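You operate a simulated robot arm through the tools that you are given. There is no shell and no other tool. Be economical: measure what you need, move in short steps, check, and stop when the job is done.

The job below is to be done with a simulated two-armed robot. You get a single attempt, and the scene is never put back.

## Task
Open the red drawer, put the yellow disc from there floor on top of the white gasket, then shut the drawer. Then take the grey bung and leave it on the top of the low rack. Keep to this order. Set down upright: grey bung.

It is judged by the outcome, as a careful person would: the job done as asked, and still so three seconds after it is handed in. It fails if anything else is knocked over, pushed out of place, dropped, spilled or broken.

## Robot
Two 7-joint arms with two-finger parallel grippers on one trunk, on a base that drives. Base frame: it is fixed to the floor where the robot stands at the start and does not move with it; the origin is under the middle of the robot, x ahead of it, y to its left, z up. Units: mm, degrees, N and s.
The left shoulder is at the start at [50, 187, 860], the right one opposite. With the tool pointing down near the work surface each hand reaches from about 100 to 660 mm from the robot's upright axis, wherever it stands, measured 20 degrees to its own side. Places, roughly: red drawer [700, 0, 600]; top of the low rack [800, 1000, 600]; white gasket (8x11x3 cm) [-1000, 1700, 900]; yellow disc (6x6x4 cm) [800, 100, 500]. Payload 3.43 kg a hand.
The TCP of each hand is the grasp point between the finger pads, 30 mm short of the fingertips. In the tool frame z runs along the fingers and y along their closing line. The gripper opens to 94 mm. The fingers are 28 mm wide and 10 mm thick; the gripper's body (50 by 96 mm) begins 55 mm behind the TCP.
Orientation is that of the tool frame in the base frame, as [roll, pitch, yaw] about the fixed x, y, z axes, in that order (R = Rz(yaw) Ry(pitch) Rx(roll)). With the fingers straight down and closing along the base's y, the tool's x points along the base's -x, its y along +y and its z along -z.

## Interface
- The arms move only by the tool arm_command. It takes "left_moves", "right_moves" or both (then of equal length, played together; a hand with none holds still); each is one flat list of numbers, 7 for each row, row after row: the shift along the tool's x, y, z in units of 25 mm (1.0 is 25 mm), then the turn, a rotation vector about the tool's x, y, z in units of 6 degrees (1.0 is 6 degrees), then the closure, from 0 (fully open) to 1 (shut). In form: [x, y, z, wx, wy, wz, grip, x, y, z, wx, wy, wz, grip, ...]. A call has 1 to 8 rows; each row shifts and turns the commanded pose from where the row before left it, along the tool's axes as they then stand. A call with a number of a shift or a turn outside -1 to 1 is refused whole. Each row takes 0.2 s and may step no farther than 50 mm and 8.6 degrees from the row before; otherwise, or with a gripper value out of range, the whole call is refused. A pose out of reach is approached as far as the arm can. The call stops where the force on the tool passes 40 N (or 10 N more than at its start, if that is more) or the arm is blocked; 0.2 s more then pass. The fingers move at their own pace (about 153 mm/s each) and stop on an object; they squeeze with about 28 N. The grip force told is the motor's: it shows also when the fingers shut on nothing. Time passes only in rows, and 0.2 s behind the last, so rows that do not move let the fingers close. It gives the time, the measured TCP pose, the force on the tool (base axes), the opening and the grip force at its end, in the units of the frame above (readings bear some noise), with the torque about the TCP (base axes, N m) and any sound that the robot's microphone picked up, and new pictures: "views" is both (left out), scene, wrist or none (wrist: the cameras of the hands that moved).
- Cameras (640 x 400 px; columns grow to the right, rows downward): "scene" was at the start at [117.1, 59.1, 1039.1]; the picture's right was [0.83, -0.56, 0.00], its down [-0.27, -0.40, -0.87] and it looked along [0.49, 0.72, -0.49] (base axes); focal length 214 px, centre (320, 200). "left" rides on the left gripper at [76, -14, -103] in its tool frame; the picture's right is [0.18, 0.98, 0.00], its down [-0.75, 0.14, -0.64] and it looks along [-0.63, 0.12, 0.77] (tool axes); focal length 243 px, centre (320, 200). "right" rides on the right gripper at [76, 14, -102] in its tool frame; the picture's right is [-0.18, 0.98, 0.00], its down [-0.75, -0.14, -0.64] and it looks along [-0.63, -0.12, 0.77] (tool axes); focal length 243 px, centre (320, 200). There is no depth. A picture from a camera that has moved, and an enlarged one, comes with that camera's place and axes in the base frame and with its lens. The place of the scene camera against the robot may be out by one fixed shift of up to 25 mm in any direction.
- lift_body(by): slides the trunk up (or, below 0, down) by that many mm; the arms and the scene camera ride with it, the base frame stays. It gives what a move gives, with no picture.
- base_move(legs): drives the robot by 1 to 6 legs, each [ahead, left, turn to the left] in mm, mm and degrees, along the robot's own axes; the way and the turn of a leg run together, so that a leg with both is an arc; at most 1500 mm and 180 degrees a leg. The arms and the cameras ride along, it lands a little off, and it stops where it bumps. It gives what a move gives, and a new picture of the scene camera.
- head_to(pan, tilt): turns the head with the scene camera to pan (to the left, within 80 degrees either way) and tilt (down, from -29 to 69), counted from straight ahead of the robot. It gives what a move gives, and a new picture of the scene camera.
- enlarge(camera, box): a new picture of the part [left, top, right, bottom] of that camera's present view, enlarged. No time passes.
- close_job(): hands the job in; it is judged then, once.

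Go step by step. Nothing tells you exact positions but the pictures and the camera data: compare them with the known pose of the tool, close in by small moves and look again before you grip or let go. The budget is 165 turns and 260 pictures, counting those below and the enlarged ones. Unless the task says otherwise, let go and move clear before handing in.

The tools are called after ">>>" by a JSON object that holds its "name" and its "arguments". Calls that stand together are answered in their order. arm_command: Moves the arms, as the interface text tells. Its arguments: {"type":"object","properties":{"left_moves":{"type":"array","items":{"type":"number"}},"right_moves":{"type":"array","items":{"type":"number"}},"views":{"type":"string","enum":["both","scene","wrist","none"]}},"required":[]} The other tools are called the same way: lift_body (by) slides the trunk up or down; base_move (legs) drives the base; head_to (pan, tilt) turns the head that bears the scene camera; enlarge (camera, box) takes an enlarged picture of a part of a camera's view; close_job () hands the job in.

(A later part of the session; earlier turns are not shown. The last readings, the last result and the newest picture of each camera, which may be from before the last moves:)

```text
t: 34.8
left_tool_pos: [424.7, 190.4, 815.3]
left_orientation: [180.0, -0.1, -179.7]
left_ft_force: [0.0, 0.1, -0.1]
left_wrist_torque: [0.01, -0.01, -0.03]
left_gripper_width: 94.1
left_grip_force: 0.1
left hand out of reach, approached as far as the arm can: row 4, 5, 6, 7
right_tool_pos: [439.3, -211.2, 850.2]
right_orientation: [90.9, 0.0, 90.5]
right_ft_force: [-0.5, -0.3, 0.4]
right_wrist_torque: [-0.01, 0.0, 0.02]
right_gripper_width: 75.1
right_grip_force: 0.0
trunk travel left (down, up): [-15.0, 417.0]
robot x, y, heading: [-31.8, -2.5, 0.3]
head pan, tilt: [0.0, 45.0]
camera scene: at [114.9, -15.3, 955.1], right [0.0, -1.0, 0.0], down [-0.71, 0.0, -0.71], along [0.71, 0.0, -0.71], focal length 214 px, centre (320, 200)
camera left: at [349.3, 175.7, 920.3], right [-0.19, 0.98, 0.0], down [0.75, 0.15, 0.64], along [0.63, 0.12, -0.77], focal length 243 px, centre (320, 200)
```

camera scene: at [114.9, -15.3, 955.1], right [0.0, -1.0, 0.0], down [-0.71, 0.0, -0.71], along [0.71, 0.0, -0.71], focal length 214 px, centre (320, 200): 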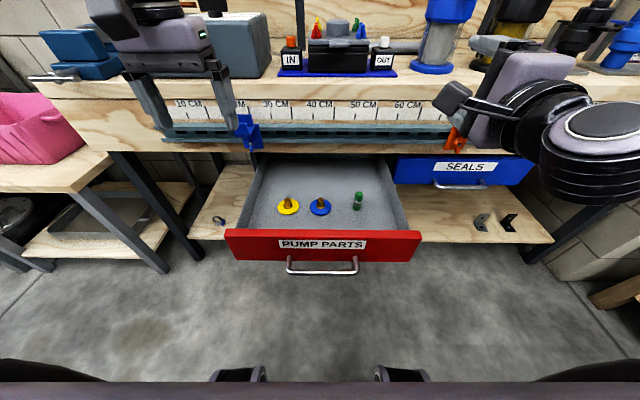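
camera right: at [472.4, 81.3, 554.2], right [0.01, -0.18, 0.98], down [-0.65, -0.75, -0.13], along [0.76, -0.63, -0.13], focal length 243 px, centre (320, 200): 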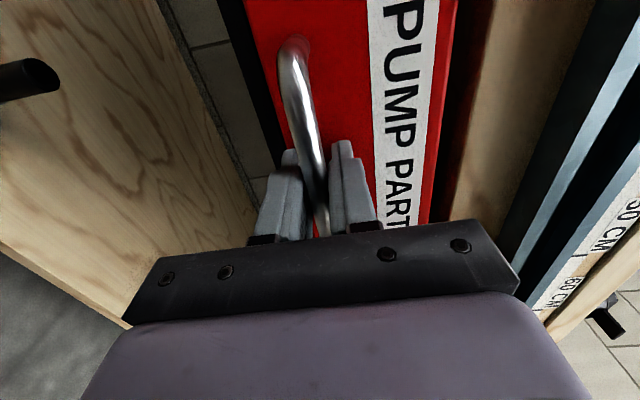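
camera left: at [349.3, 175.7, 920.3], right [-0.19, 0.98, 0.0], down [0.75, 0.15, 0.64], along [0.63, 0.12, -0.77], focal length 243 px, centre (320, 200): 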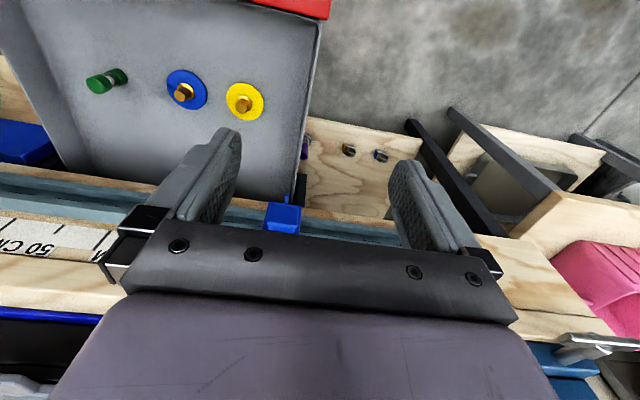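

The disc is at about [498, 81]. The hand is too high for reaching across, so I descend and then move over.

>>> {"name": "arm_command", "arguments": {"left_moves": [0, 0, 1, 0, 0, 0, 0, 0, 0, 1, 0, 0, 0, 0, 0, 0, 1, 0, 0, 0, 0, 0, 0, 1, 0, 0, 0, 0, -0.5, -1, 0.2, 0, 0, 0, 0, -0.5, -1, 0.2, 0, 0, 0, 0, -0.5, -1, 0, 0, 0, 0, 0, -0.5, -1, 0, 0, 0, 0, 0], "views": "both"}}

```text
t: 36.6
left_tool_pos: [421.8, 164.9, 705.8]
left_orientation: [-180.0, -0.1, -179.6]
left_ft_force: [-0.2, -0.5, -0.3]
left_wrist_torque: [0.0, -0.02, -0.02]
left_gripper_width: 94.0
left_grip_force: 0.1
left hand out of reach, approached as far as the arm can: row 5, 6, 7, 8
right_tool_pos: [439.4, -211.6, 850.3]
right_orientation: [90.9, 0.0, 90.5]
right_ft_force: [-0.2, -0.6, -0.1]
right_wrist_torque: [0.01, -0.01, 0.03]
right_gripper_width: 75.0
right_grip_force: 0.1
trunk travel left (down, up): [-15.0, 417.0]
robot x, y, heading: [-33.9, 1.8, 0.1]
head pan, tilt: [0.0, 45.0]
camera scene: at [114.9, -15.4, 955.1], right [0.0, -1.0, 0.0], down [-0.71, 0.0, -0.71], along [0.71, 0.0, -0.71], focal length 214 px, centre (320, 200)
camera left: at [346.3, 149.9, 810.2], right [-0.19, 0.98, 0.0], down [0.75, 0.14, 0.64], along [0.63, 0.12, -0.77], focal length 243 px, centre (320, 200)
```

scene: 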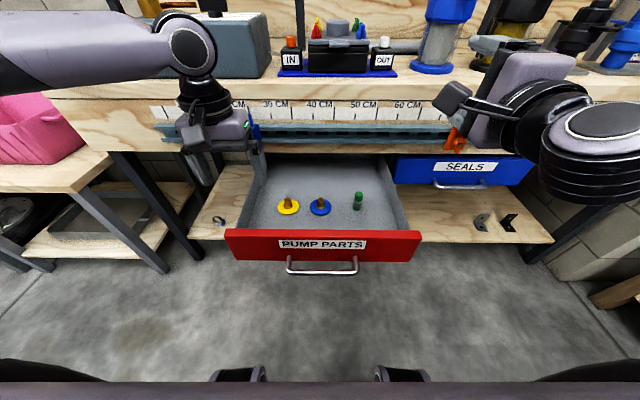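
left: 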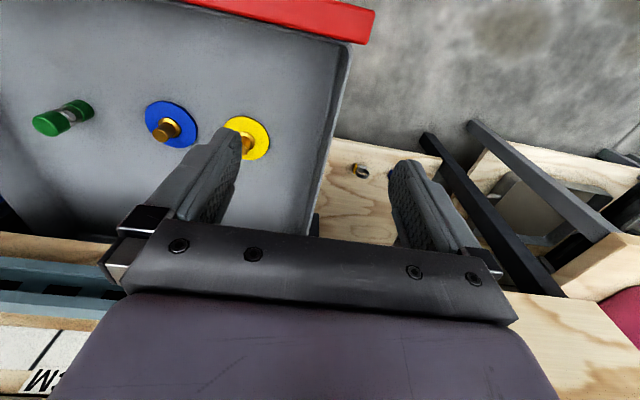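

The left arm won't cross further inward, so I sidestep the base to the right and reach forward with the arm.

>>> {"name": "base_move", "arguments": {"legs": [[0, -95, 0]]}}

>>> {"name": "arm_command", "arguments": {"left_moves": [-1, 0, 0, 0, 0, 0, 0, -1, 0, 0, 0, 0, 0, 0, -0.8, 0, 0, 0, 0, 0, 0], "views": "both"}}

```text
t: 38.1
left_tool_pos: [422.7, 69.2, 706.2]
left_orientation: [180.0, -0.1, -179.6]
left_ft_force: [-0.7, -0.4, -0.3]
left_wrist_torque: [0.01, 0.01, 0.02]
left_gripper_width: 94.2
left_grip_force: 0.1
right_tool_pos: [440.6, -305.8, 850.1]
right_orientation: [90.9, -0.1, 90.4]
right_ft_force: [0.3, -0.9, 0.0]
right_wrist_torque: [-0.03, -0.01, 0.0]
right_gripper_width: 75.4
right_grip_force: 0.0
trunk travel left (down, up): [-15.0, 417.0]
robot x, y, heading: [-31.1, -95.6, 0.6]
head pan, tilt: [0.0, 45.0]
camera scene: at [115.4, -110.5, 955.1], right [0.01, -1.0, 0.0], down [-0.71, 0.0, -0.71], along [0.71, 0.0, -0.71], focal length 214 px, centre (320, 200)
```

scene: 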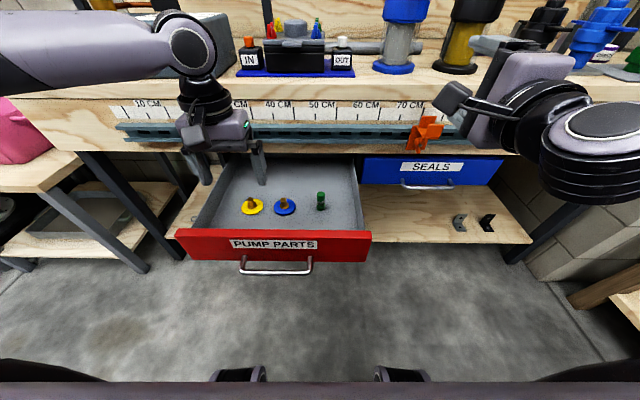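

```text
t: 38.9
left_tool_pos: [460.5, 101.7, 705.5]
left_orientation: [180.0, 0.1, -179.6]
left_ft_force: [0.0, -0.3, -0.4]
left_wrist_torque: [0.0, 0.02, 0.0]
left_gripper_width: 94.0
left_grip_force: 0.1
left hand out of reach, approached as far as the arm can: row 1, 2, 3
right_tool_pos: [440.5, -306.9, 849.5]
right_orientation: [90.9, 0.0, 90.5]
right_ft_force: [0.1, -0.1, -0.4]
right_wrist_torque: [0.01, 0.0, 0.01]
right_gripper_width: 75.1
right_grip_force: 0.1
trunk travel left (down, up): [-15.0, 417.0]
robot x, y, heading: [-34.1, -96.1, 0.5]
head pan, tilt: [0.0, 45.0]
camera scene: at [115.4, -110.6, 955.1], right [0.01, -1.0, 0.0], down [-0.71, 0.0, -0.71], along [0.71, 0.0, -0.71], focal length 214 px, centre (320, 200)
camera left: at [385.6, 88.0, 809.1], right [-0.19, 0.98, 0.0], down [0.75, 0.15, 0.64], along [0.63, 0.12, -0.77], focal length 243 px, centre (320, 200)
```

scene: 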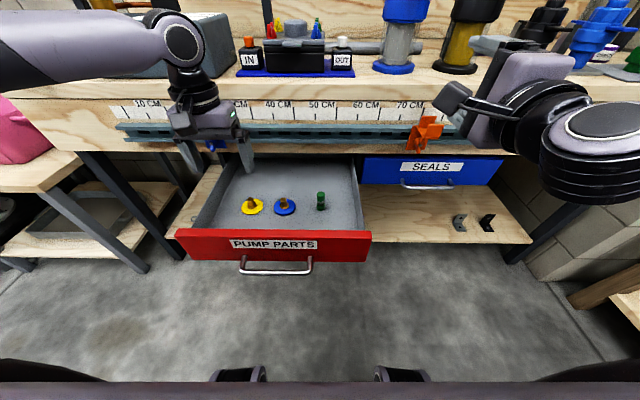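
left: 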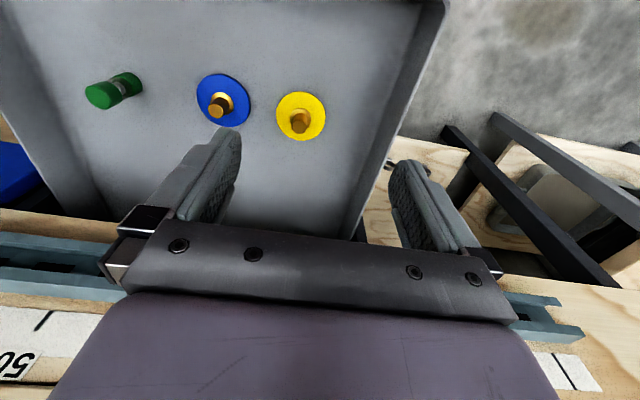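

Disc centre triangulates to [497, 84, ~525]. I sidestep 55 mm more so the arm can go forward-left to it.

>>> {"name": "base_move", "arguments": {"legs": [[0, -60, 0]]}}

>>> {"name": "arm_command", "arguments": {"left_moves": [-0.8, 0.8, 0, 0, 0, 0, 0.3, -0.7, 0.8, 0, 0, 0, 0, 0.3], "views": "wrist"}}

```text
t: 40.1
left_tool_pos: [460.6, 42.4, 705.0]
left_orientation: [-179.9, 0.2, -179.5]
left_ft_force: [-0.1, 0.2, 0.9]
left_wrist_torque: [-0.01, 0.02, -0.02]
left_gripper_width: 94.0
left_grip_force: 0.0
right_tool_pos: [441.4, -364.9, 850.3]
right_orientation: [90.9, 0.0, 90.6]
right_ft_force: [0.5, -0.2, 0.0]
right_wrist_torque: [0.01, -0.01, 0.0]
right_gripper_width: 75.3
right_grip_force: 0.0
trunk travel left (down, up): [-15.0, 417.0]
robot x, y, heading: [-29.8, -154.6, 0.5]
head pan, tilt: [0.0, 45.0]
camera scene: at [115.8, -169.9, 955.1], right [0.01, -1.0, 0.0], down [-0.71, -0.01, -0.71], along [0.71, 0.01, -0.71], focal length 214 px, centre (320, 200)
```

scene: 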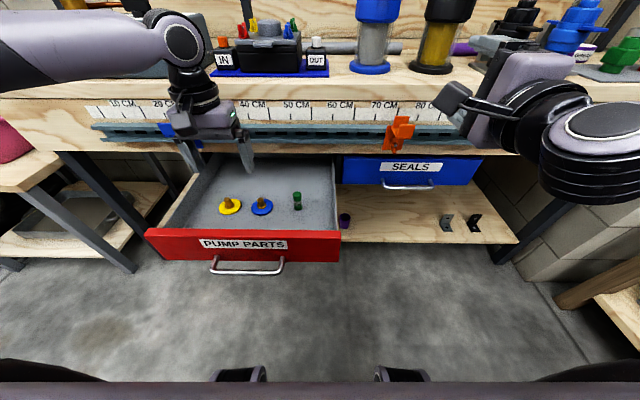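

```text
t: 40.7
left_tool_pos: [497.2, 87.0, 707.7]
left_orientation: [-179.9, 0.2, -179.6]
left_ft_force: [0.3, 0.2, -0.3]
left_wrist_torque: [0.01, 0.01, 0.02]
left_gripper_width: 66.1
left_grip_force: 0.1
right_tool_pos: [442.2, -364.2, 850.8]
right_orientation: [90.9, 0.0, 90.7]
right_ft_force: [-0.5, 0.3, -0.5]
right_wrist_torque: [0.0, 0.04, 0.0]
right_gripper_width: 75.2
right_grip_force: 0.1
trunk travel left (down, up): [-15.0, 417.0]
robot x, y, heading: [-34.4, -154.4, 0.5]
head pan, tilt: [0.0, 45.0]
camera left: at [420.6, 71.9, 811.4], right [-0.19, 0.98, 0.0], down [0.75, 0.15, 0.64], along [0.63, 0.12, -0.77], focal length 243 px, centre (320, 200)
```

left: 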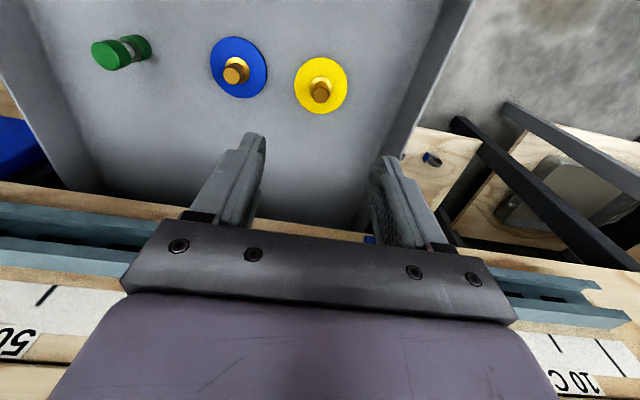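

Well aligned: disc at [495, 87]. I descend towards it with fingers half closed, then look.

>>> {"name": "arm_command", "arguments": {"left_moves": [0, 0, 1, 0, 0, 0, 0.4, 0, 0, 1, 0, 0, 0, 0.45, 0, 0, 1, 0, 0, 0, 0.45, 0, 0, 1, 0, 0, 0, 0.45, 0, 0, 0.4, 0, 0, 0, 0.45], "views": "wrist"}}

>>> {"name": "enlarge", "arguments": {"camera": "left", "box": [220, 40, 420, 250]}}

```text
t: 41.9
left_tool_pos: [481.0, 94.0, 601.8]
left_orientation: [-179.8, 0.2, -179.7]
left_ft_force: [-0.5, 0.0, 1.4]
left_wrist_torque: [0.02, 0.0, 0.01]
left_gripper_width: 52.0
left_grip_force: 0.1
left hand out of reach, approached as far as the arm can: row 2, 3, 4, 5
right_tool_pos: [441.7, -364.9, 850.8]
right_orientation: [90.9, 0.0, 90.6]
right_ft_force: [0.5, 0.4, 0.4]
right_wrist_torque: [-0.02, 0.0, 0.0]
right_gripper_width: 75.3
right_grip_force: 0.0
trunk travel left (down, up): [-15.0, 417.0]
robot x, y, heading: [-28.6, -153.9, 0.2]
head pan, tilt: [0.0, 45.0]
camera left: at [403.6, 79.4, 706.1], right [-0.19, 0.98, 0.0], down [0.75, 0.15, 0.64], along [0.63, 0.12, -0.76], focal length 243 px, centre (320, 200)
```

left: 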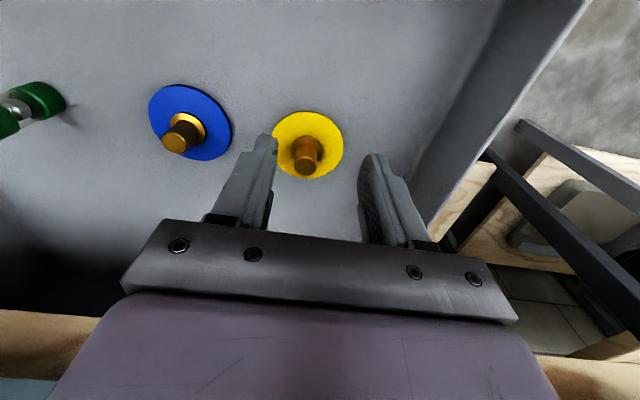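

```text
1.90 times, centred on (320, 145) of left
camera zoom: at [403.6, 79.4, 706.1], right [-0.19, 0.98, 0.0], down [0.75, 0.15, 0.64], along [0.63, 0.12, -0.76], focal length 462 px, centre (320, 305)
```

zoom: 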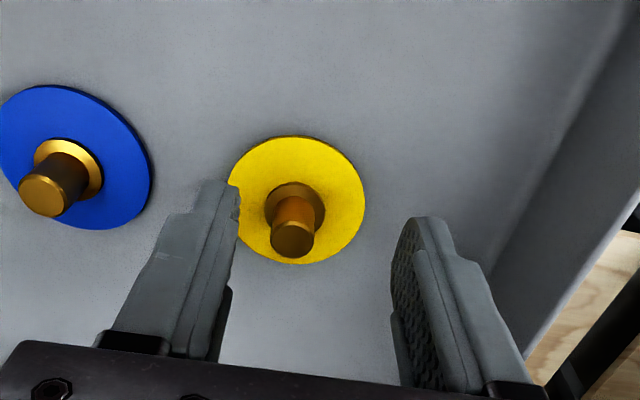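

The arm's reach runs out lower down, so the base must come closer. I look down to check clearance to the drawer handle.

>>> {"name": "head_to", "arguments": {"pan": 20, "tilt": 69}}

```text
t: 42.8
left_tool_pos: [479.1, 92.7, 602.0]
left_orientation: [-179.9, 0.1, -179.5]
left_ft_force: [0.1, 0.1, -0.5]
left_wrist_torque: [0.01, 0.03, -0.03]
left_gripper_width: 51.7
left_grip_force: 0.1
right_tool_pos: [441.2, -365.7, 850.4]
right_orientation: [90.9, 0.0, 90.6]
right_ft_force: [-0.5, 0.4, -0.9]
right_wrist_torque: [0.01, -0.01, 0.01]
right_gripper_width: 75.2
right_grip_force: 0.1
trunk travel left (down, up): [-15.0, 417.0]
robot x, y, heading: [-34.7, -159.5, 0.5]
head pan, tilt: [20.0, 68.8]
camera scene: at [87.0, -151.1, 926.3], right [0.35, -0.94, 0.0], down [-0.87, -0.32, -0.36], along [0.34, 0.13, -0.93], focal length 214 px, centre (320, 200)
```

scene: 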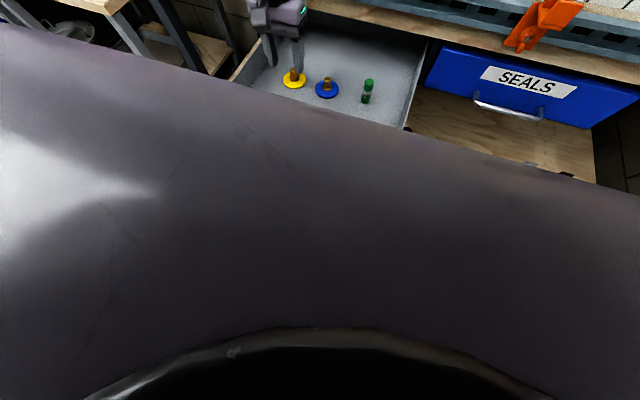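

There is room (handle about 350 mm ahead of the axis). I creep the base forward 40 mm.

>>> {"name": "base_move", "arguments": {"legs": [[40, 0, 0]]}}

>>> {"name": "arm_command", "arguments": {"left_moves": [0.3, -0.3, 0, 0, 0, 0, 0.45], "views": "wrist"}}

```text
t: 43.7
left_tool_pos: [520.2, 92.9, 602.2]
left_orientation: [-179.9, 0.2, -179.7]
left_ft_force: [0.5, 0.0, 0.3]
left_wrist_torque: [0.03, 0.0, -0.02]
left_gripper_width: 51.8
left_grip_force: 0.0
right_tool_pos: [482.5, -364.9, 850.1]
right_orientation: [90.9, 0.0, 90.6]
right_ft_force: [0.1, -0.1, -0.1]
right_wrist_torque: [0.01, 0.01, 0.01]
right_gripper_width: 75.2
right_grip_force: 0.0
trunk travel left (down, up): [-15.0, 417.0]
robot x, y, heading: [7.3, -153.9, 0.4]
head pan, tilt: [20.0, 68.8]
camera scene: at [127.7, -150.9, 926.2], right [0.35, -0.94, 0.0], down [-0.87, -0.32, -0.36], along [0.34, 0.13, -0.93], focal length 214 px, centre (320, 200)
```

scene: 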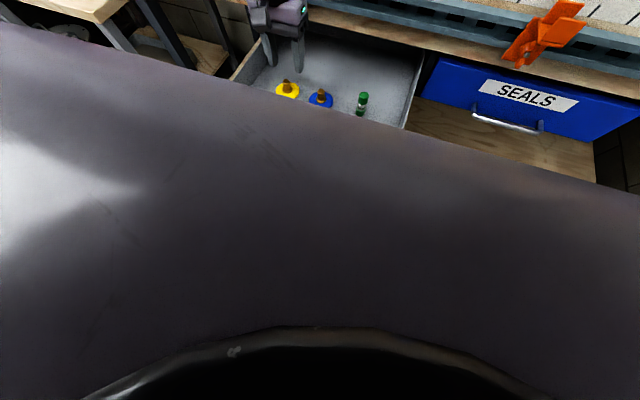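

```text
t: 44.1
left_tool_pos: [513.8, 87.2, 602.1]
left_orientation: [-179.9, 0.2, -179.6]
left_ft_force: [0.5, -0.1, 0.7]
left_wrist_torque: [0.01, -0.01, -0.04]
left_gripper_width: 51.6
left_grip_force: 0.0
right_tool_pos: [482.5, -364.7, 850.6]
right_orientation: [90.9, 0.0, 90.5]
right_ft_force: [-0.3, 0.6, 0.4]
right_wrist_torque: [0.02, 0.01, 0.02]
right_gripper_width: 75.2
right_grip_force: 0.1
trunk travel left (down, up): [-15.0, 417.0]
robot x, y, heading: [7.8, -156.5, 0.4]
head pan, tilt: [20.0, 68.8]
camera left: at [437.7, 72.0, 706.5], right [-0.19, 0.98, 0.0], down [0.75, 0.15, 0.64], along [0.63, 0.12, -0.76], focal length 243 px, centre (320, 200)
```

left: 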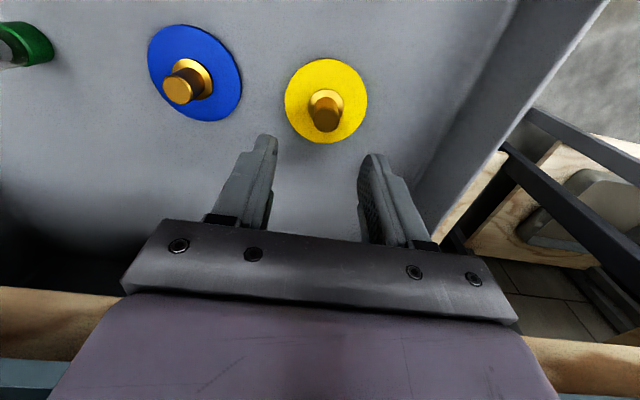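

Post is at [494, 86.5], top z≈558. I shift back 20 mm and descend to TCP z≈566.

>>> {"name": "arm_command", "arguments": {"left_moves": [0.8, 0, 0.4, 0, 0, 0, 0.45, 0, 0, 0.5, 0, 0, 0, 0.45, 0, 0, 0.5, 0, 0, 0, 0.45], "views": "wrist"}}

```text
t: 44.9
left_tool_pos: [493.3, 85.3, 568.5]
left_orientation: [-179.9, 0.5, -179.6]
left_ft_force: [-0.5, 2.3, 9.7]
left_wrist_torque: [0.12, 0.06, 0.02]
left_gripper_width: 51.5
left_grip_force: 0.1
right_tool_pos: [481.8, -365.0, 850.3]
right_orientation: [90.9, -0.1, 90.6]
right_ft_force: [0.3, 0.6, 0.1]
right_wrist_torque: [0.04, -0.02, 0.0]
right_gripper_width: 75.2
right_grip_force: 0.1
trunk travel left (down, up): [-15.0, 417.0]
robot x, y, heading: [10.0, -154.0, 0.5]
head pan, tilt: [20.0, 68.8]
camera left: at [417.7, 71.2, 672.5], right [-0.19, 0.98, 0.0], down [0.75, 0.15, 0.65], along [0.64, 0.12, -0.76], focal length 243 px, centre (320, 200)
```

left: 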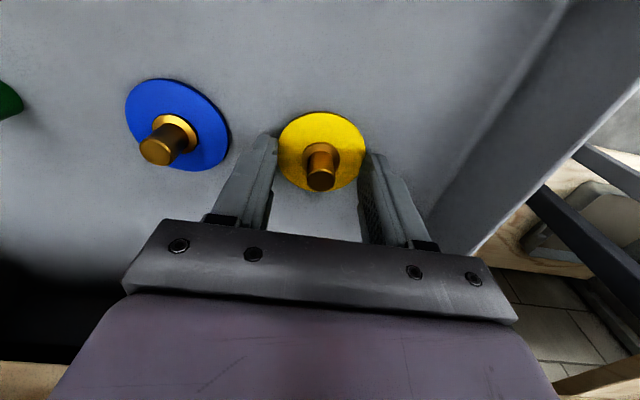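

The tips touch the flange (flange top ≈538). I rise 4 mm and close on the post.

>>> {"name": "arm_command", "arguments": {"left_moves": [0.1, 0, -0.2, 0, 0, 0, 0.45, 0, 0, 0, 0, 0, 0, 0.8, 0, 0, 0, 0, 0, 0, 1, 0, 0, 0, 0, 0, 0, 1], "views": "wrist"}}

```text
t: 45.9
left_tool_pos: [492.1, 85.1, 572.1]
left_orientation: [-179.8, 0.2, -179.6]
left_ft_force: [0.2, -0.3, -0.3]
left_wrist_torque: [0.02, 0.0, -0.02]
left_gripper_width: 14.0
left_grip_force: 27.7
right_tool_pos: [481.5, -364.7, 850.8]
right_orientation: [91.0, -0.1, 90.6]
right_ft_force: [0.0, -0.4, -0.4]
right_wrist_torque: [0.01, -0.01, 0.01]
right_gripper_width: 75.2
right_grip_force: 0.0
trunk travel left (down, up): [-15.0, 417.0]
robot x, y, heading: [7.3, -155.9, 0.5]
head pan, tilt: [20.0, 68.8]
camera left: at [414.4, 70.8, 676.1], right [-0.19, 0.98, 0.0], down [0.75, 0.15, 0.64], along [0.63, 0.12, -0.76], focal length 243 px, centre (320, 200)
```

left: 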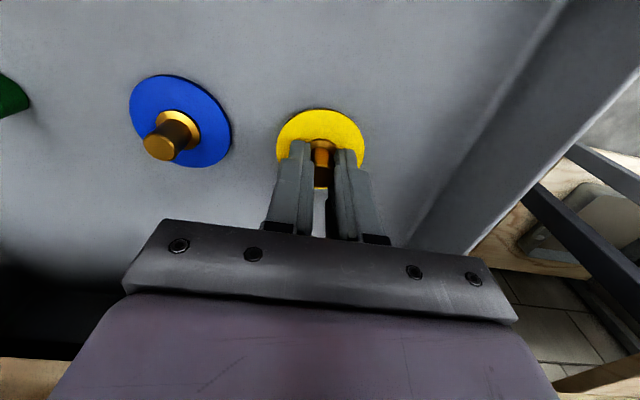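

Gripped (14 mm). I lift straight up.

>>> {"name": "arm_command", "arguments": {"left_moves": [0, 0, -0.5, 0, 0, 0, 1, 0, 0, -1, 0, 0, 0, 1, 0, 0, -1, 0, 0, 0, 1, 0, 0, -1, 0, 0, 0, 1, 0, 0, -1, 0, 0, 0, 1, 0, 0, -1, 0, 0, 0, 1, 0, 0, -1, 0, 0, 0, 1], "views": "wrist"}}

```text
t: 47.5
left_tool_pos: [490.7, 82.8, 735.3]
left_orientation: [-179.8, 0.3, -179.6]
left_ft_force: [-0.6, 0.2, 0.2]
left_wrist_torque: [0.02, 0.01, 0.04]
left_gripper_width: 14.2
left_grip_force: 28.1
right_tool_pos: [481.9, -366.1, 850.4]
right_orientation: [90.9, 0.0, 90.6]
right_ft_force: [-0.3, 0.5, -0.6]
right_wrist_torque: [-0.01, -0.03, 0.0]
right_gripper_width: 75.3
right_grip_force: 0.0
trunk travel left (down, up): [-15.0, 417.0]
robot x, y, heading: [7.1, -154.1, 0.2]
head pan, tilt: [20.0, 68.8]
camera left: at [415.0, 69.2, 839.2], right [-0.19, 0.98, 0.0], down [0.75, 0.15, 0.64], along [0.63, 0.12, -0.76], focal length 243 px, centre (320, 200)
```

left: 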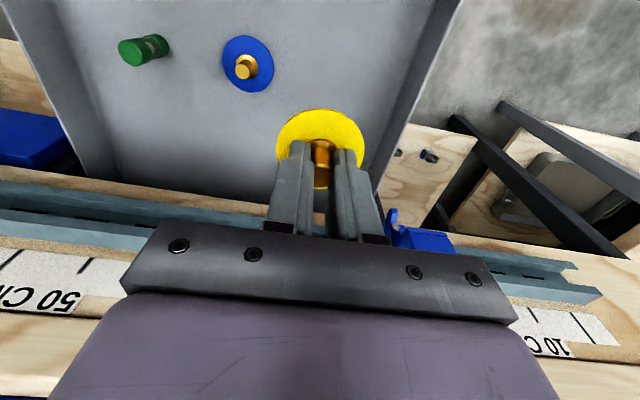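

The disc hangs firmly. I back away and turn left to find the gasket.

>>> {"name": "base_move", "arguments": {"legs": [[-300, 0, 0], [0, 0, 90]]}}

>>> {"name": "head_to", "arguments": {"pan": 35, "tilt": 15}}

```text
t: 53.5
left_tool_pos: [-558.4, 314.6, 735.0]
left_orientation: [-179.8, 0.2, -87.2]
left_ft_force: [0.7, -0.4, 0.0]
left_wrist_torque: [0.03, -0.02, 0.01]
left_gripper_width: 14.1
left_grip_force: 27.9
right_tool_pos: [-112.1, 325.5, 851.3]
right_orientation: [90.9, 0.1, -177.0]
right_ft_force: [-0.6, 0.3, 0.5]
right_wrist_torque: [0.0, 0.02, 0.01]
right_gripper_width: 75.4
right_grip_force: 0.0
trunk travel left (down, up): [-15.0, 417.0]
robot x, y, heading: [-300.4, -154.0, 92.7]
head pan, tilt: [20.0, 68.8]
camera scene: at [-317.8, -62.3, 926.2], right [0.92, 0.39, 0.0], down [0.36, -0.86, -0.36], along [-0.14, 0.33, -0.93], focal length 214 px, centre (320, 200)
```

scene: 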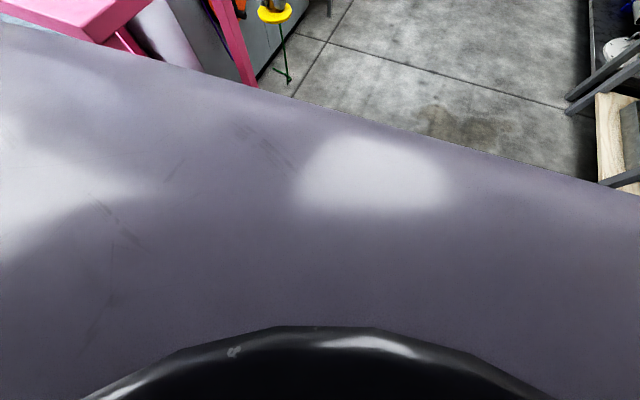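

```text
t: 54.7
left_tool_pos: [-559.2, 316.3, 734.5]
left_orientation: [-179.8, 0.3, -87.3]
left_ft_force: [0.2, -0.3, -0.2]
left_wrist_torque: [0.02, 0.0, -0.01]
left_gripper_width: 14.3
left_grip_force: 28.0
right_tool_pos: [-110.3, 325.7, 850.0]
right_orientation: [90.9, 0.0, -177.0]
right_ft_force: [0.0, -0.1, 0.3]
right_wrist_torque: [0.01, 0.02, -0.02]
right_gripper_width: 75.2
right_grip_force: 0.1
trunk travel left (down, up): [-15.0, 417.0]
robot x, y, heading: [-305.3, -158.9, 92.7]
head pan, tilt: [35.0, 15.0]
camera scene: at [-353.3, -40.1, 1001.8], right [0.79, 0.61, 0.0], down [0.16, -0.21, -0.97], along [-0.59, 0.76, -0.26], focal length 214 px, centre (320, 200)
```

scene: 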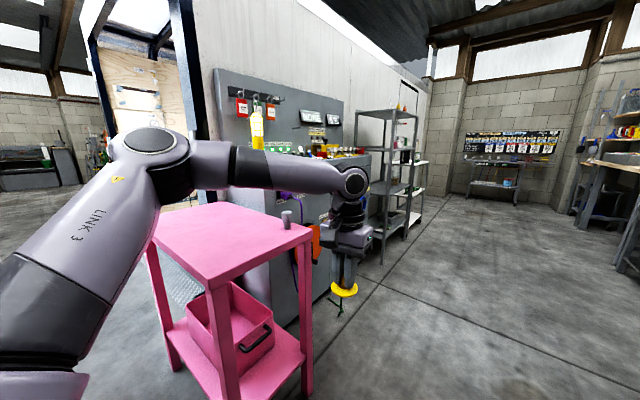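

A grey peg stands on the pink table, likely the grey bung. The gasket should be on the grey cabinet around pixel (388,154); I enlarge both.

>>> {"name": "enlarge", "arguments": {"camera": "scene", "box": [240, 100, 440, 225]}}

>>> {"name": "enlarge", "arguments": {"camera": "scene", "box": [150, 170, 330, 283]}}

```text
3.20 times, centred on (340, 162) of scene
camera zoom: at [-353.3, -40.1, 1001.8], right [0.79, 0.61, 0.0], down [0.16, -0.21, -0.97], along [-0.59, 0.76, -0.26], focal length 686 px, centre (256, 320)
```

zoom: 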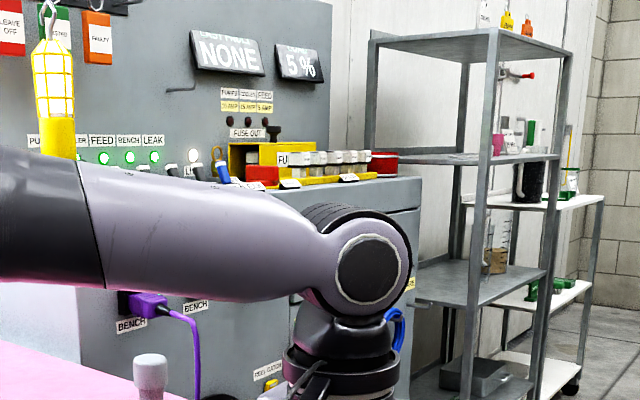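

```text
3.54 times, centred on (240, 226) of scene
camera zoom: at [-353.3, -40.1, 1001.8], right [0.79, 0.61, 0.0], down [0.16, -0.21, -0.97], along [-0.59, 0.76, -0.26], focal length 759 px, centre (603, 106)
```

zoom: 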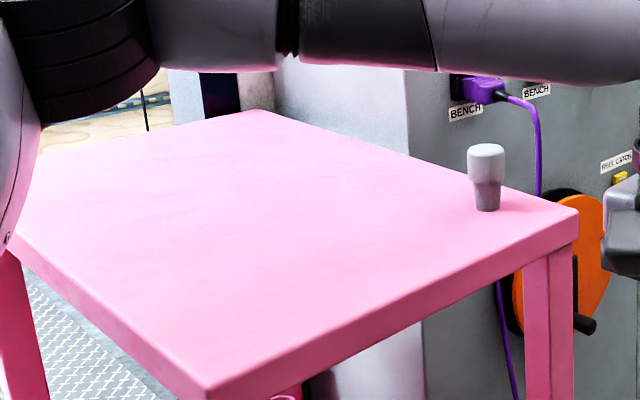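

The grey bung stands on the pink table's near corner, while the gasket is probably on the metal shelf beyond the cabinet. I raise the trunk for clearance and drive along to see the shelf.

>>> {"name": "lift_body", "arguments": {"by": 280}}

>>> {"name": "base_move", "arguments": {"legs": [[700, -60, -2]]}}

>>> {"name": "head_to", "arguments": {"pan": 45, "tilt": 25}}

```text
t: 57.5
left_tool_pos: [-560.1, 315.2, 1014.6]
left_orientation: [-179.8, 0.3, -87.2]
left_ft_force: [-0.7, -0.6, 0.2]
left_wrist_torque: [-0.03, 0.01, 0.0]
left_gripper_width: 14.0
left_grip_force: 28.1
right_tool_pos: [-111.1, 325.3, 1129.8]
right_orientation: [90.9, -0.1, -177.1]
right_ft_force: [0.0, -0.3, 0.5]
right_wrist_torque: [0.01, -0.01, 0.02]
right_gripper_width: 75.1
right_grip_force: 0.1
trunk travel left (down, up): [-295.0, 137.0]
robot x, y, heading: [-299.2, -155.2, 92.9]
head pan, tilt: [35.0, 15.0]
```

```text
t: 61.4
left_tool_pos: [-504.9, 1036.3, 1014.2]
left_orientation: [-179.8, 0.2, -89.3]
left_ft_force: [0.4, 0.2, -0.1]
left_wrist_torque: [0.0, -0.03, 0.03]
left_gripper_width: 14.2
left_grip_force: 28.0
right_tool_pos: [-56.5, 1029.2, 1130.1]
right_orientation: [90.9, 0.0, -179.3]
right_ft_force: [-0.5, 0.3, -0.4]
right_wrist_torque: [0.01, 0.02, 0.05]
right_gripper_width: 75.0
right_grip_force: 0.0
trunk travel left (down, up): [-295.0, 137.0]
robot x, y, heading: [-262.9, 556.8, 90.3]
head pan, tilt: [35.0, 15.0]
camera scene: at [-310.6, 673.2, 1281.9], right [0.81, 0.58, 0.0], down [0.15, -0.21, -0.97], along [-0.56, 0.78, -0.26], focal length 214 px, centre (320, 200)
```

scene: 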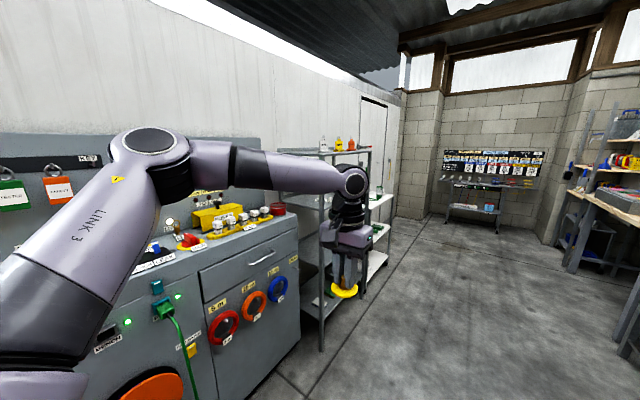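

```text
t: 62.2
left_tool_pos: [-503.6, 1035.0, 1014.2]
left_orientation: [-179.8, 0.2, -89.3]
left_ft_force: [0.1, -0.2, -0.1]
left_wrist_torque: [-0.01, -0.01, 0.0]
left_gripper_width: 14.3
left_grip_force: 28.3
right_tool_pos: [-54.8, 1029.9, 1130.6]
right_orientation: [90.9, 0.0, -179.2]
right_ft_force: [0.1, -0.3, -0.3]
right_wrist_torque: [0.03, 0.03, 0.02]
right_gripper_width: 75.3
right_grip_force: 0.0
trunk travel left (down, up): [-295.0, 137.0]
robot x, y, heading: [-263.0, 555.9, 90.6]
head pan, tilt: [45.0, 25.0]
camera scene: at [-322.0, 661.6, 1265.7], right [0.7, 0.71, 0.0], down [0.3, -0.3, -0.91], along [-0.65, 0.63, -0.42], focal length 214 px, centre (320, 200)
```

scene: 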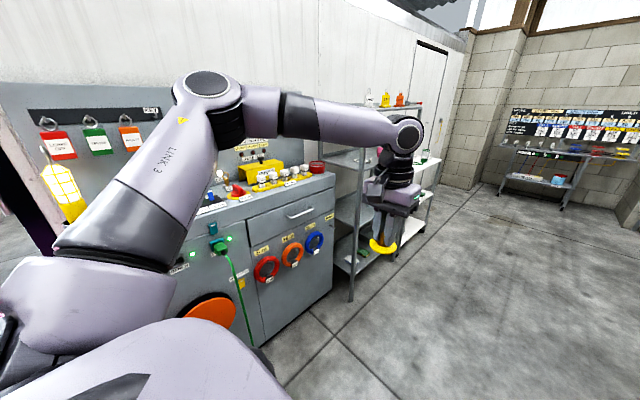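

The left arm hides the shelf. I drive further along and then turn to face the shelf.

>>> {"name": "base_move", "arguments": {"legs": [[1250, -170, 0]]}}

>>> {"name": "base_move", "arguments": {"legs": [[0, 0, 87]]}}

>>> {"name": "head_to", "arguments": {"pan": 20, "tilt": 30}}

```text
t: 68.6
left_tool_pos: [-335.0, 2305.6, 1013.5]
left_orientation: [-179.8, 0.3, -89.9]
left_ft_force: [-0.5, 0.2, -0.3]
left_wrist_torque: [0.0, 0.04, 0.02]
left_gripper_width: 14.2
left_grip_force: 28.0
right_tool_pos: [113.0, 2294.4, 1130.4]
right_orientation: [91.0, -0.1, -179.7]
right_ft_force: [-1.0, -0.3, 0.0]
right_wrist_torque: [0.02, 0.03, 0.03]
right_gripper_width: 75.2
right_grip_force: 0.1
trunk travel left (down, up): [-295.0, 137.0]
robot x, y, heading: [-100.2, 1822.5, 90.2]
head pan, tilt: [45.0, 25.0]
camera scene: at [-156.6, 1929.8, 1265.7], right [0.71, 0.71, 0.0], down [0.3, -0.3, -0.91], along [-0.64, 0.64, -0.42], focal length 214 px, centre (320, 200)
```

scene: 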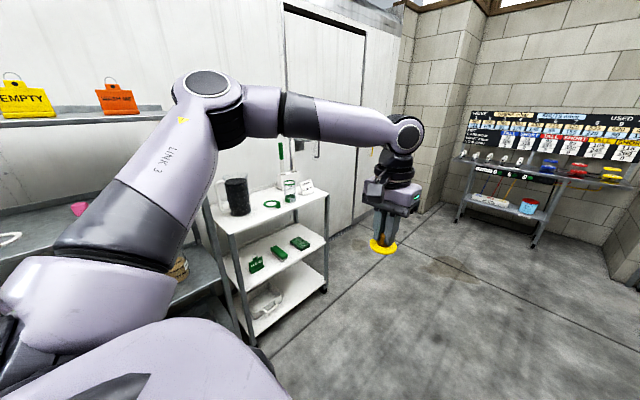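

```text
t: 72.8
left_tool_pos: [-578.0, 1578.6, 1015.0]
left_orientation: [-179.9, 0.1, 1.0]
left_ft_force: [0.6, -1.0, 0.0]
left_wrist_torque: [-0.02, -0.01, -0.04]
left_gripper_width: 14.2
left_grip_force: 27.9
right_tool_pos: [-574.8, 2027.3, 1131.1]
right_orientation: [90.8, 0.0, -88.7]
right_ft_force: [0.1, 0.2, -0.7]
right_wrist_torque: [-0.01, -0.02, 0.04]
right_gripper_width: 75.3
right_grip_force: 0.1
trunk travel left (down, up): [-295.0, 137.0]
robot x, y, heading: [-100.9, 1821.1, -178.8]
head pan, tilt: [45.0, 25.0]
camera scene: at [-213.6, 1738.8, 1265.7], right [-0.72, 0.69, 0.0], down [0.29, 0.3, -0.91], along [-0.63, -0.65, -0.42], focal length 214 px, centre (320, 200)
```

scene: 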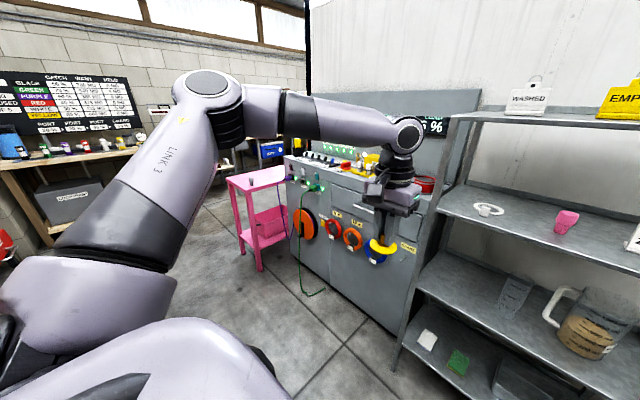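

```text
t: 73.7
left_tool_pos: [-579.7, 1578.6, 1014.9]
left_orientation: [-179.8, 0.2, 1.1]
left_ft_force: [0.4, 0.1, 0.7]
left_wrist_torque: [-0.01, -0.01, -0.01]
left_gripper_width: 14.2
left_grip_force: 27.9
right_tool_pos: [-575.7, 2027.0, 1129.9]
right_orientation: [90.9, 0.0, -88.8]
right_ft_force: [0.4, -0.5, 0.5]
right_wrist_torque: [0.0, 0.04, 0.04]
right_gripper_width: 75.1
right_grip_force: 0.1
trunk travel left (down, up): [-295.0, 137.0]
robot x, y, heading: [-97.9, 1819.9, -178.9]
head pan, tilt: [20.0, 30.0]
camera scene: at [-234.0, 1772.6, 1257.7], right [-0.36, 0.93, 0.0], down [0.47, 0.18, -0.87], along [-0.81, -0.31, -0.5], focal length 214 px, centre (320, 200)
```

scene: 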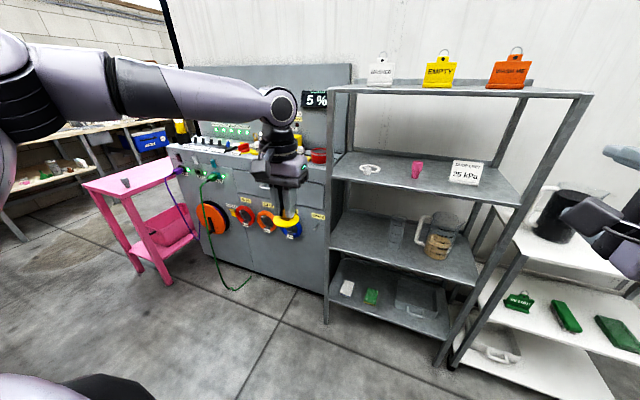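

The white gasket (a ring) is on the second shelf at about (370,168). I enlarge to gauge the shelf's clearance.

>>> {"name": "enlarge", "arguments": {"camera": "scene", "box": [310, 60, 550, 210]}}

```text
2.67 times, centred on (430, 135) of scene
camera zoom: at [-234.0, 1772.6, 1257.7], right [-0.36, 0.93, 0.0], down [0.47, 0.18, -0.87], along [-0.81, -0.31, -0.5], focal length 572 px, centre (27, 373)
```

zoom: 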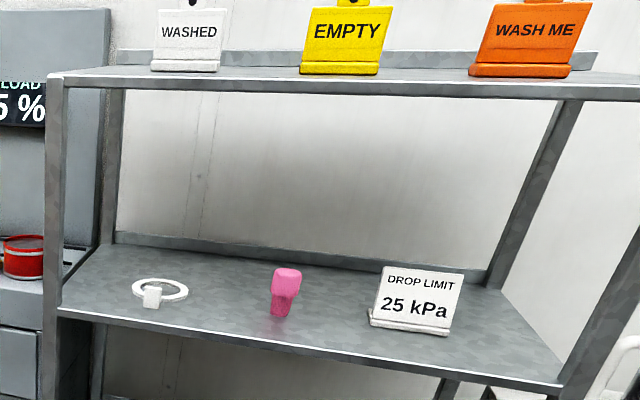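

The top shelf is only ~300 mm above the gasket's shelf, so a vertical hand won't fit; I need to regrip the post with the hand leaning. I'll set the disc briefly on the clear part of the pink table for that. First I sidestep back along the aisle.

>>> {"name": "base_move", "arguments": {"legs": [[0, 1340, 0]]}}

>>> {"name": "head_to", "arguments": {"pan": 0, "tilt": 35}}

```text
t: 85.6
left_tool_pos: [-573.6, 263.2, 1014.6]
left_orientation: [-179.9, 0.2, 0.0]
left_ft_force: [0.5, 0.0, -0.1]
left_wrist_torque: [-0.01, -0.01, -0.01]
left_gripper_width: 14.1
left_grip_force: 27.9
right_tool_pos: [-559.9, 712.7, 1130.7]
right_orientation: [90.9, 0.0, -89.9]
right_ft_force: [-0.2, 0.7, 0.0]
right_wrist_torque: [0.0, -0.04, 0.02]
right_gripper_width: 75.2
right_grip_force: 0.0
trunk travel left (down, up): [-295.0, 137.0]
robot x, y, heading: [-88.9, 497.9, 179.9]
head pan, tilt: [20.0, 30.0]
camera scene: at [-224.1, 450.5, 1257.7], right [-0.34, 0.94, 0.0], down [0.47, 0.17, -0.87], along [-0.81, -0.29, -0.5], focal length 214 px, centre (320, 200)
```

scene: 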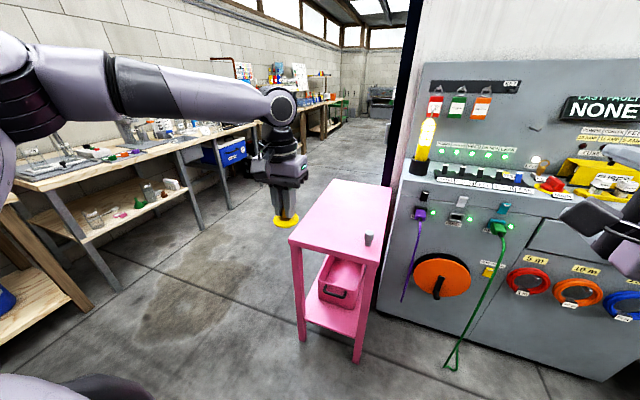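

```text
t: 86.4
left_tool_pos: [-572.5, 263.5, 1014.6]
left_orientation: [-179.8, 0.1, -0.1]
left_ft_force: [0.8, -0.7, -0.2]
left_wrist_torque: [-0.01, -0.03, 0.01]
left_gripper_width: 13.9
left_grip_force: 28.1
right_tool_pos: [-559.4, 711.6, 1130.5]
right_orientation: [90.9, 0.1, -89.9]
right_ft_force: [0.1, -0.3, -0.5]
right_wrist_torque: [0.03, -0.03, -0.02]
right_gripper_width: 75.3
right_grip_force: 0.1
trunk travel left (down, up): [-295.0, 137.0]
robot x, y, heading: [-91.4, 494.6, 180.2]
head pan, tilt: [0.0, 35.0]
camera scene: at [-227.2, 481.4, 1249.9], right [0.0, 1.0, 0.0], down [0.57, 0.0, -0.82], along [-0.82, 0.0, -0.57], focal length 214 px, centre (320, 200)
```

scene: 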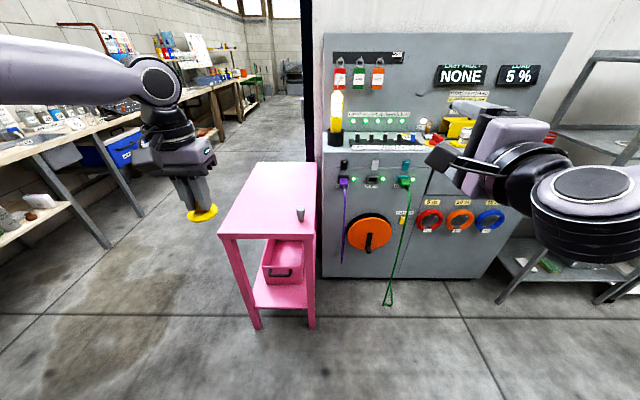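

Pink table: front edge x≈-759, y 130–470, bung at (-835, 412). I drive ahead so the disc is over the table's clear part, then lower.

>>> {"name": "base_move", "arguments": {"legs": [[275, 10, 0]]}}

>>> {"name": "lift_body", "arguments": {"by": -190}}

>>> {"name": "arm_command", "arguments": {"left_moves": [0, 0, 0, 0, 0, 0, 1], "views": "both"}}

```text
t: 88.3
left_tool_pos: [-848.8, 260.6, 1014.6]
left_orientation: [-179.8, 0.2, -0.7]
left_ft_force: [-0.1, 0.4, 0.7]
left_wrist_torque: [0.02, 0.02, 0.02]
left_gripper_width: 14.0
left_grip_force: 27.8
right_tool_pos: [-832.3, 707.7, 1130.2]
right_orientation: [91.0, 0.0, -90.6]
right_ft_force: [-0.2, 0.1, -0.7]
right_wrist_torque: [0.01, 0.03, 0.03]
right_gripper_width: 75.1
right_grip_force: 0.1
trunk travel left (down, up): [-295.0, 137.0]
robot x, y, heading: [-363.3, 489.3, 179.2]
head pan, tilt: [0.0, 35.0]
camera scene: at [-500.4, 475.0, 1249.8], right [0.01, 1.0, 0.0], down [0.57, -0.01, -0.82], along [-0.82, 0.01, -0.57], focal length 214 px, centre (320, 200)
```

scene: 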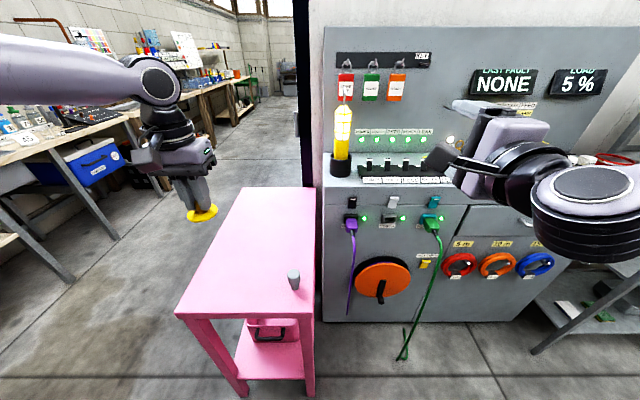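

```text
t: 90.4
left_tool_pos: [-847.8, 260.0, 825.7]
left_orientation: [-179.9, 0.2, -0.7]
left_ft_force: [0.8, 0.2, -0.8]
left_wrist_torque: [0.0, 0.03, -0.01]
left_gripper_width: 14.2
left_grip_force: 27.9
right_tool_pos: [-829.8, 707.9, 939.7]
right_orientation: [90.9, -0.1, -90.5]
right_ft_force: [0.0, -0.8, -0.3]
right_wrist_torque: [0.04, 0.01, 0.01]
right_gripper_width: 75.2
right_grip_force: 0.0
trunk travel left (down, up): [-105.0, 327.0]
robot x, y, heading: [-360.0, 489.5, 179.2]
head pan, tilt: [0.0, 35.0]
```

```text
t: 90.8
left_tool_pos: [-847.4, 258.5, 825.4]
left_orientation: [-179.9, 0.2, -0.7]
left_ft_force: [0.0, 0.4, -0.3]
left_wrist_torque: [-0.03, 0.0, 0.03]
left_gripper_width: 14.2
left_grip_force: 28.3
right_tool_pos: [-830.2, 707.5, 940.1]
right_orientation: [90.9, 0.0, -90.4]
right_ft_force: [-0.5, 0.4, 0.3]
right_wrist_torque: [-0.03, 0.03, 0.01]
right_gripper_width: 75.2
right_grip_force: 0.1
trunk travel left (down, up): [-105.0, 327.0]
robot x, y, heading: [-359.0, 491.0, 179.2]
head pan, tilt: [0.0, 35.0]
camera scene: at [-500.0, 475.0, 1059.9], right [0.01, 1.0, 0.0], down [0.57, -0.01, -0.82], along [-0.82, 0.01, -0.57], focal length 214 px, centre (320, 200)
camera left: at [-770.3, 273.7, 928.8], right [0.17, -0.98, 0.0], down [-0.75, -0.13, 0.64], along [-0.64, -0.11, -0.76], focal length 243 px, centre (320, 200)
```

scene: 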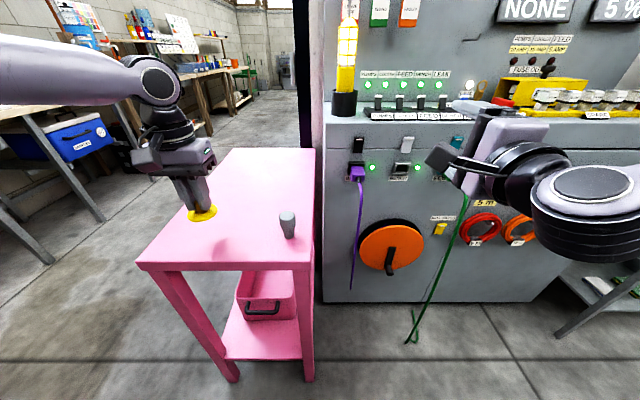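
left: 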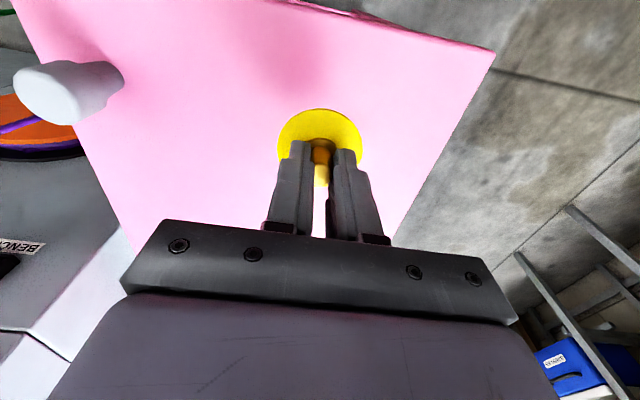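

The disc is over the clear area. I lower in small steps to the table.

>>> {"name": "arm_command", "arguments": {"left_moves": [0, 0, 0.6, 0, 0, 0, 1, 0, 0, 0.5, 0, 0, 0, 1], "views": "wrist"}}

>>> {"name": "enlarge", "arguments": {"camera": "scene", "box": [140, 130, 320, 242]}}

```text
t: 91.4
left_tool_pos: [-847.4, 259.1, 797.8]
left_orientation: [-179.9, 0.3, -0.8]
left_ft_force: [0.5, -0.8, -0.2]
left_wrist_torque: [0.02, 0.02, 0.01]
left_gripper_width: 14.2
left_grip_force: 28.0
right_tool_pos: [-830.3, 709.1, 940.4]
right_orientation: [90.9, 0.0, -90.5]
right_ft_force: [0.8, 0.4, -0.2]
right_wrist_torque: [0.01, 0.02, 0.02]
right_gripper_width: 75.1
right_grip_force: 0.0
trunk travel left (down, up): [-105.0, 327.0]
robot x, y, heading: [-362.7, 487.6, 179.2]
head pan, tilt: [0.0, 35.0]
camera left: at [-770.4, 272.7, 901.0], right [0.17, -0.99, 0.0], down [-0.75, -0.13, 0.64], along [-0.64, -0.11, -0.76], focal length 243 px, centre (320, 200)
```

left: 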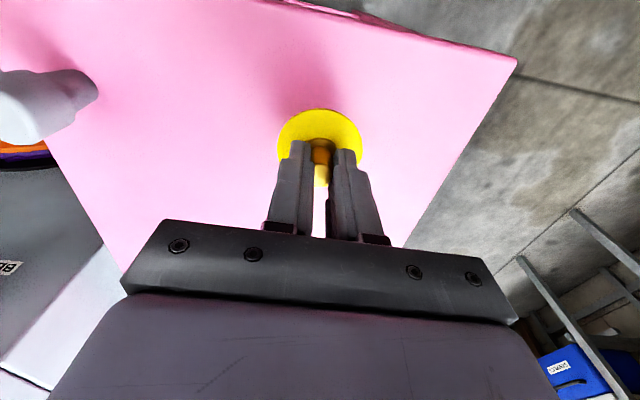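

```text
3.56 times, centred on (230, 186) of scene
camera zoom: at [-500.0, 475.0, 1059.9], right [0.01, 1.0, 0.0], down [0.57, -0.01, -0.82], along [-0.82, 0.01, -0.57], focal length 763 px, centre (640, 250)
```

zoom: 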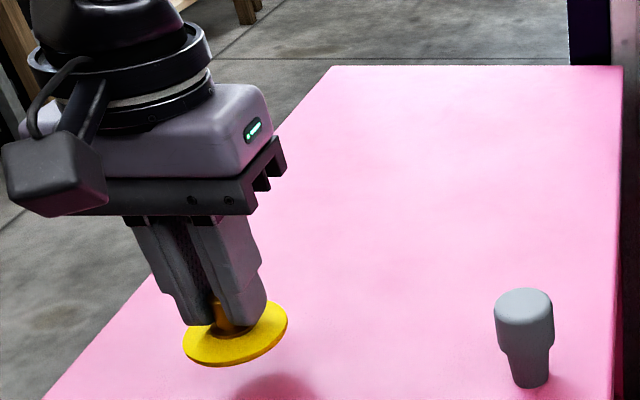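

>>> {"name": "arm_command", "arguments": {"left_moves": [0, 0, 0.2, 0, 0, 0, 1, 0, 0, 0.2, 0, 0, 0, 1], "views": "none"}}

>>> {"name": "arm_command", "arguments": {"left_moves": [0, 0, 0.2, 0, 0, 0, 1], "views": "none"}}

>>> {"name": "arm_command", "arguments": {"left_moves": [0, 0, 0.15, 0, 0, 0, 1], "views": "wrist"}}

```text
t: 92.0
left_tool_pos: [-847.8, 260.7, 787.3]
left_orientation: [-179.8, 0.3, -0.7]
left_ft_force: [0.7, -0.2, -0.1]
left_wrist_torque: [-0.01, -0.02, 0.0]
left_gripper_width: 14.2
left_grip_force: 28.1
right_tool_pos: [-831.2, 709.5, 941.5]
right_orientation: [90.9, 0.1, -90.5]
right_ft_force: [0.4, 0.8, 0.0]
right_wrist_torque: [0.01, 0.01, -0.01]
right_gripper_width: 75.0
right_grip_force: 0.0
trunk travel left (down, up): [-105.0, 327.0]
robot x, y, heading: [-360.5, 492.5, 179.2]
head pan, tilt: [0.0, 35.0]
```

```text
t: 92.4
left_tool_pos: [-847.7, 259.9, 781.8]
left_orientation: [-179.8, 0.2, -0.7]
left_ft_force: [-1.2, 0.0, 0.0]
left_wrist_torque: [0.0, -0.02, 0.02]
left_gripper_width: 14.0
left_grip_force: 28.0
right_tool_pos: [-830.1, 708.5, 940.8]
right_orientation: [90.9, 0.0, -90.5]
right_ft_force: [-0.2, 1.3, 0.8]
right_wrist_torque: [-0.01, 0.0, -0.01]
right_gripper_width: 75.4
right_grip_force: 0.0
trunk travel left (down, up): [-105.0, 327.0]
robot x, y, heading: [-359.3, 489.1, 179.0]
head pan, tilt: [0.0, 35.0]
```

```text
t: 92.8
left_tool_pos: [-848.8, 258.8, 777.9]
left_orientation: [-179.8, 0.3, -0.7]
left_ft_force: [0.1, 0.6, 0.4]
left_wrist_torque: [-0.02, 0.01, -0.01]
left_gripper_width: 14.1
left_grip_force: 28.0
right_tool_pos: [-829.9, 707.9, 940.2]
right_orientation: [90.9, -0.1, -90.5]
right_ft_force: [0.5, 0.4, -0.2]
right_wrist_torque: [0.02, -0.02, -0.02]
right_gripper_width: 74.9
right_grip_force: 0.0
trunk travel left (down, up): [-105.0, 327.0]
robot x, y, heading: [-362.3, 491.1, 179.1]
head pan, tilt: [0.0, 35.0]
camera left: at [-770.8, 273.0, 882.3], right [0.17, -0.98, 0.0], down [-0.75, -0.13, 0.65], along [-0.64, -0.11, -0.76], focal length 243 px, centre (320, 200)
```

left: 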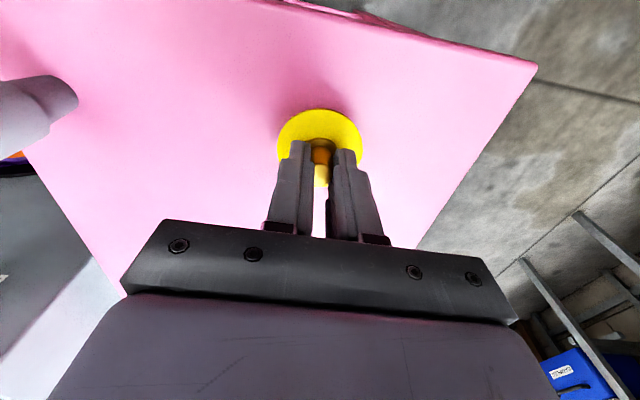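

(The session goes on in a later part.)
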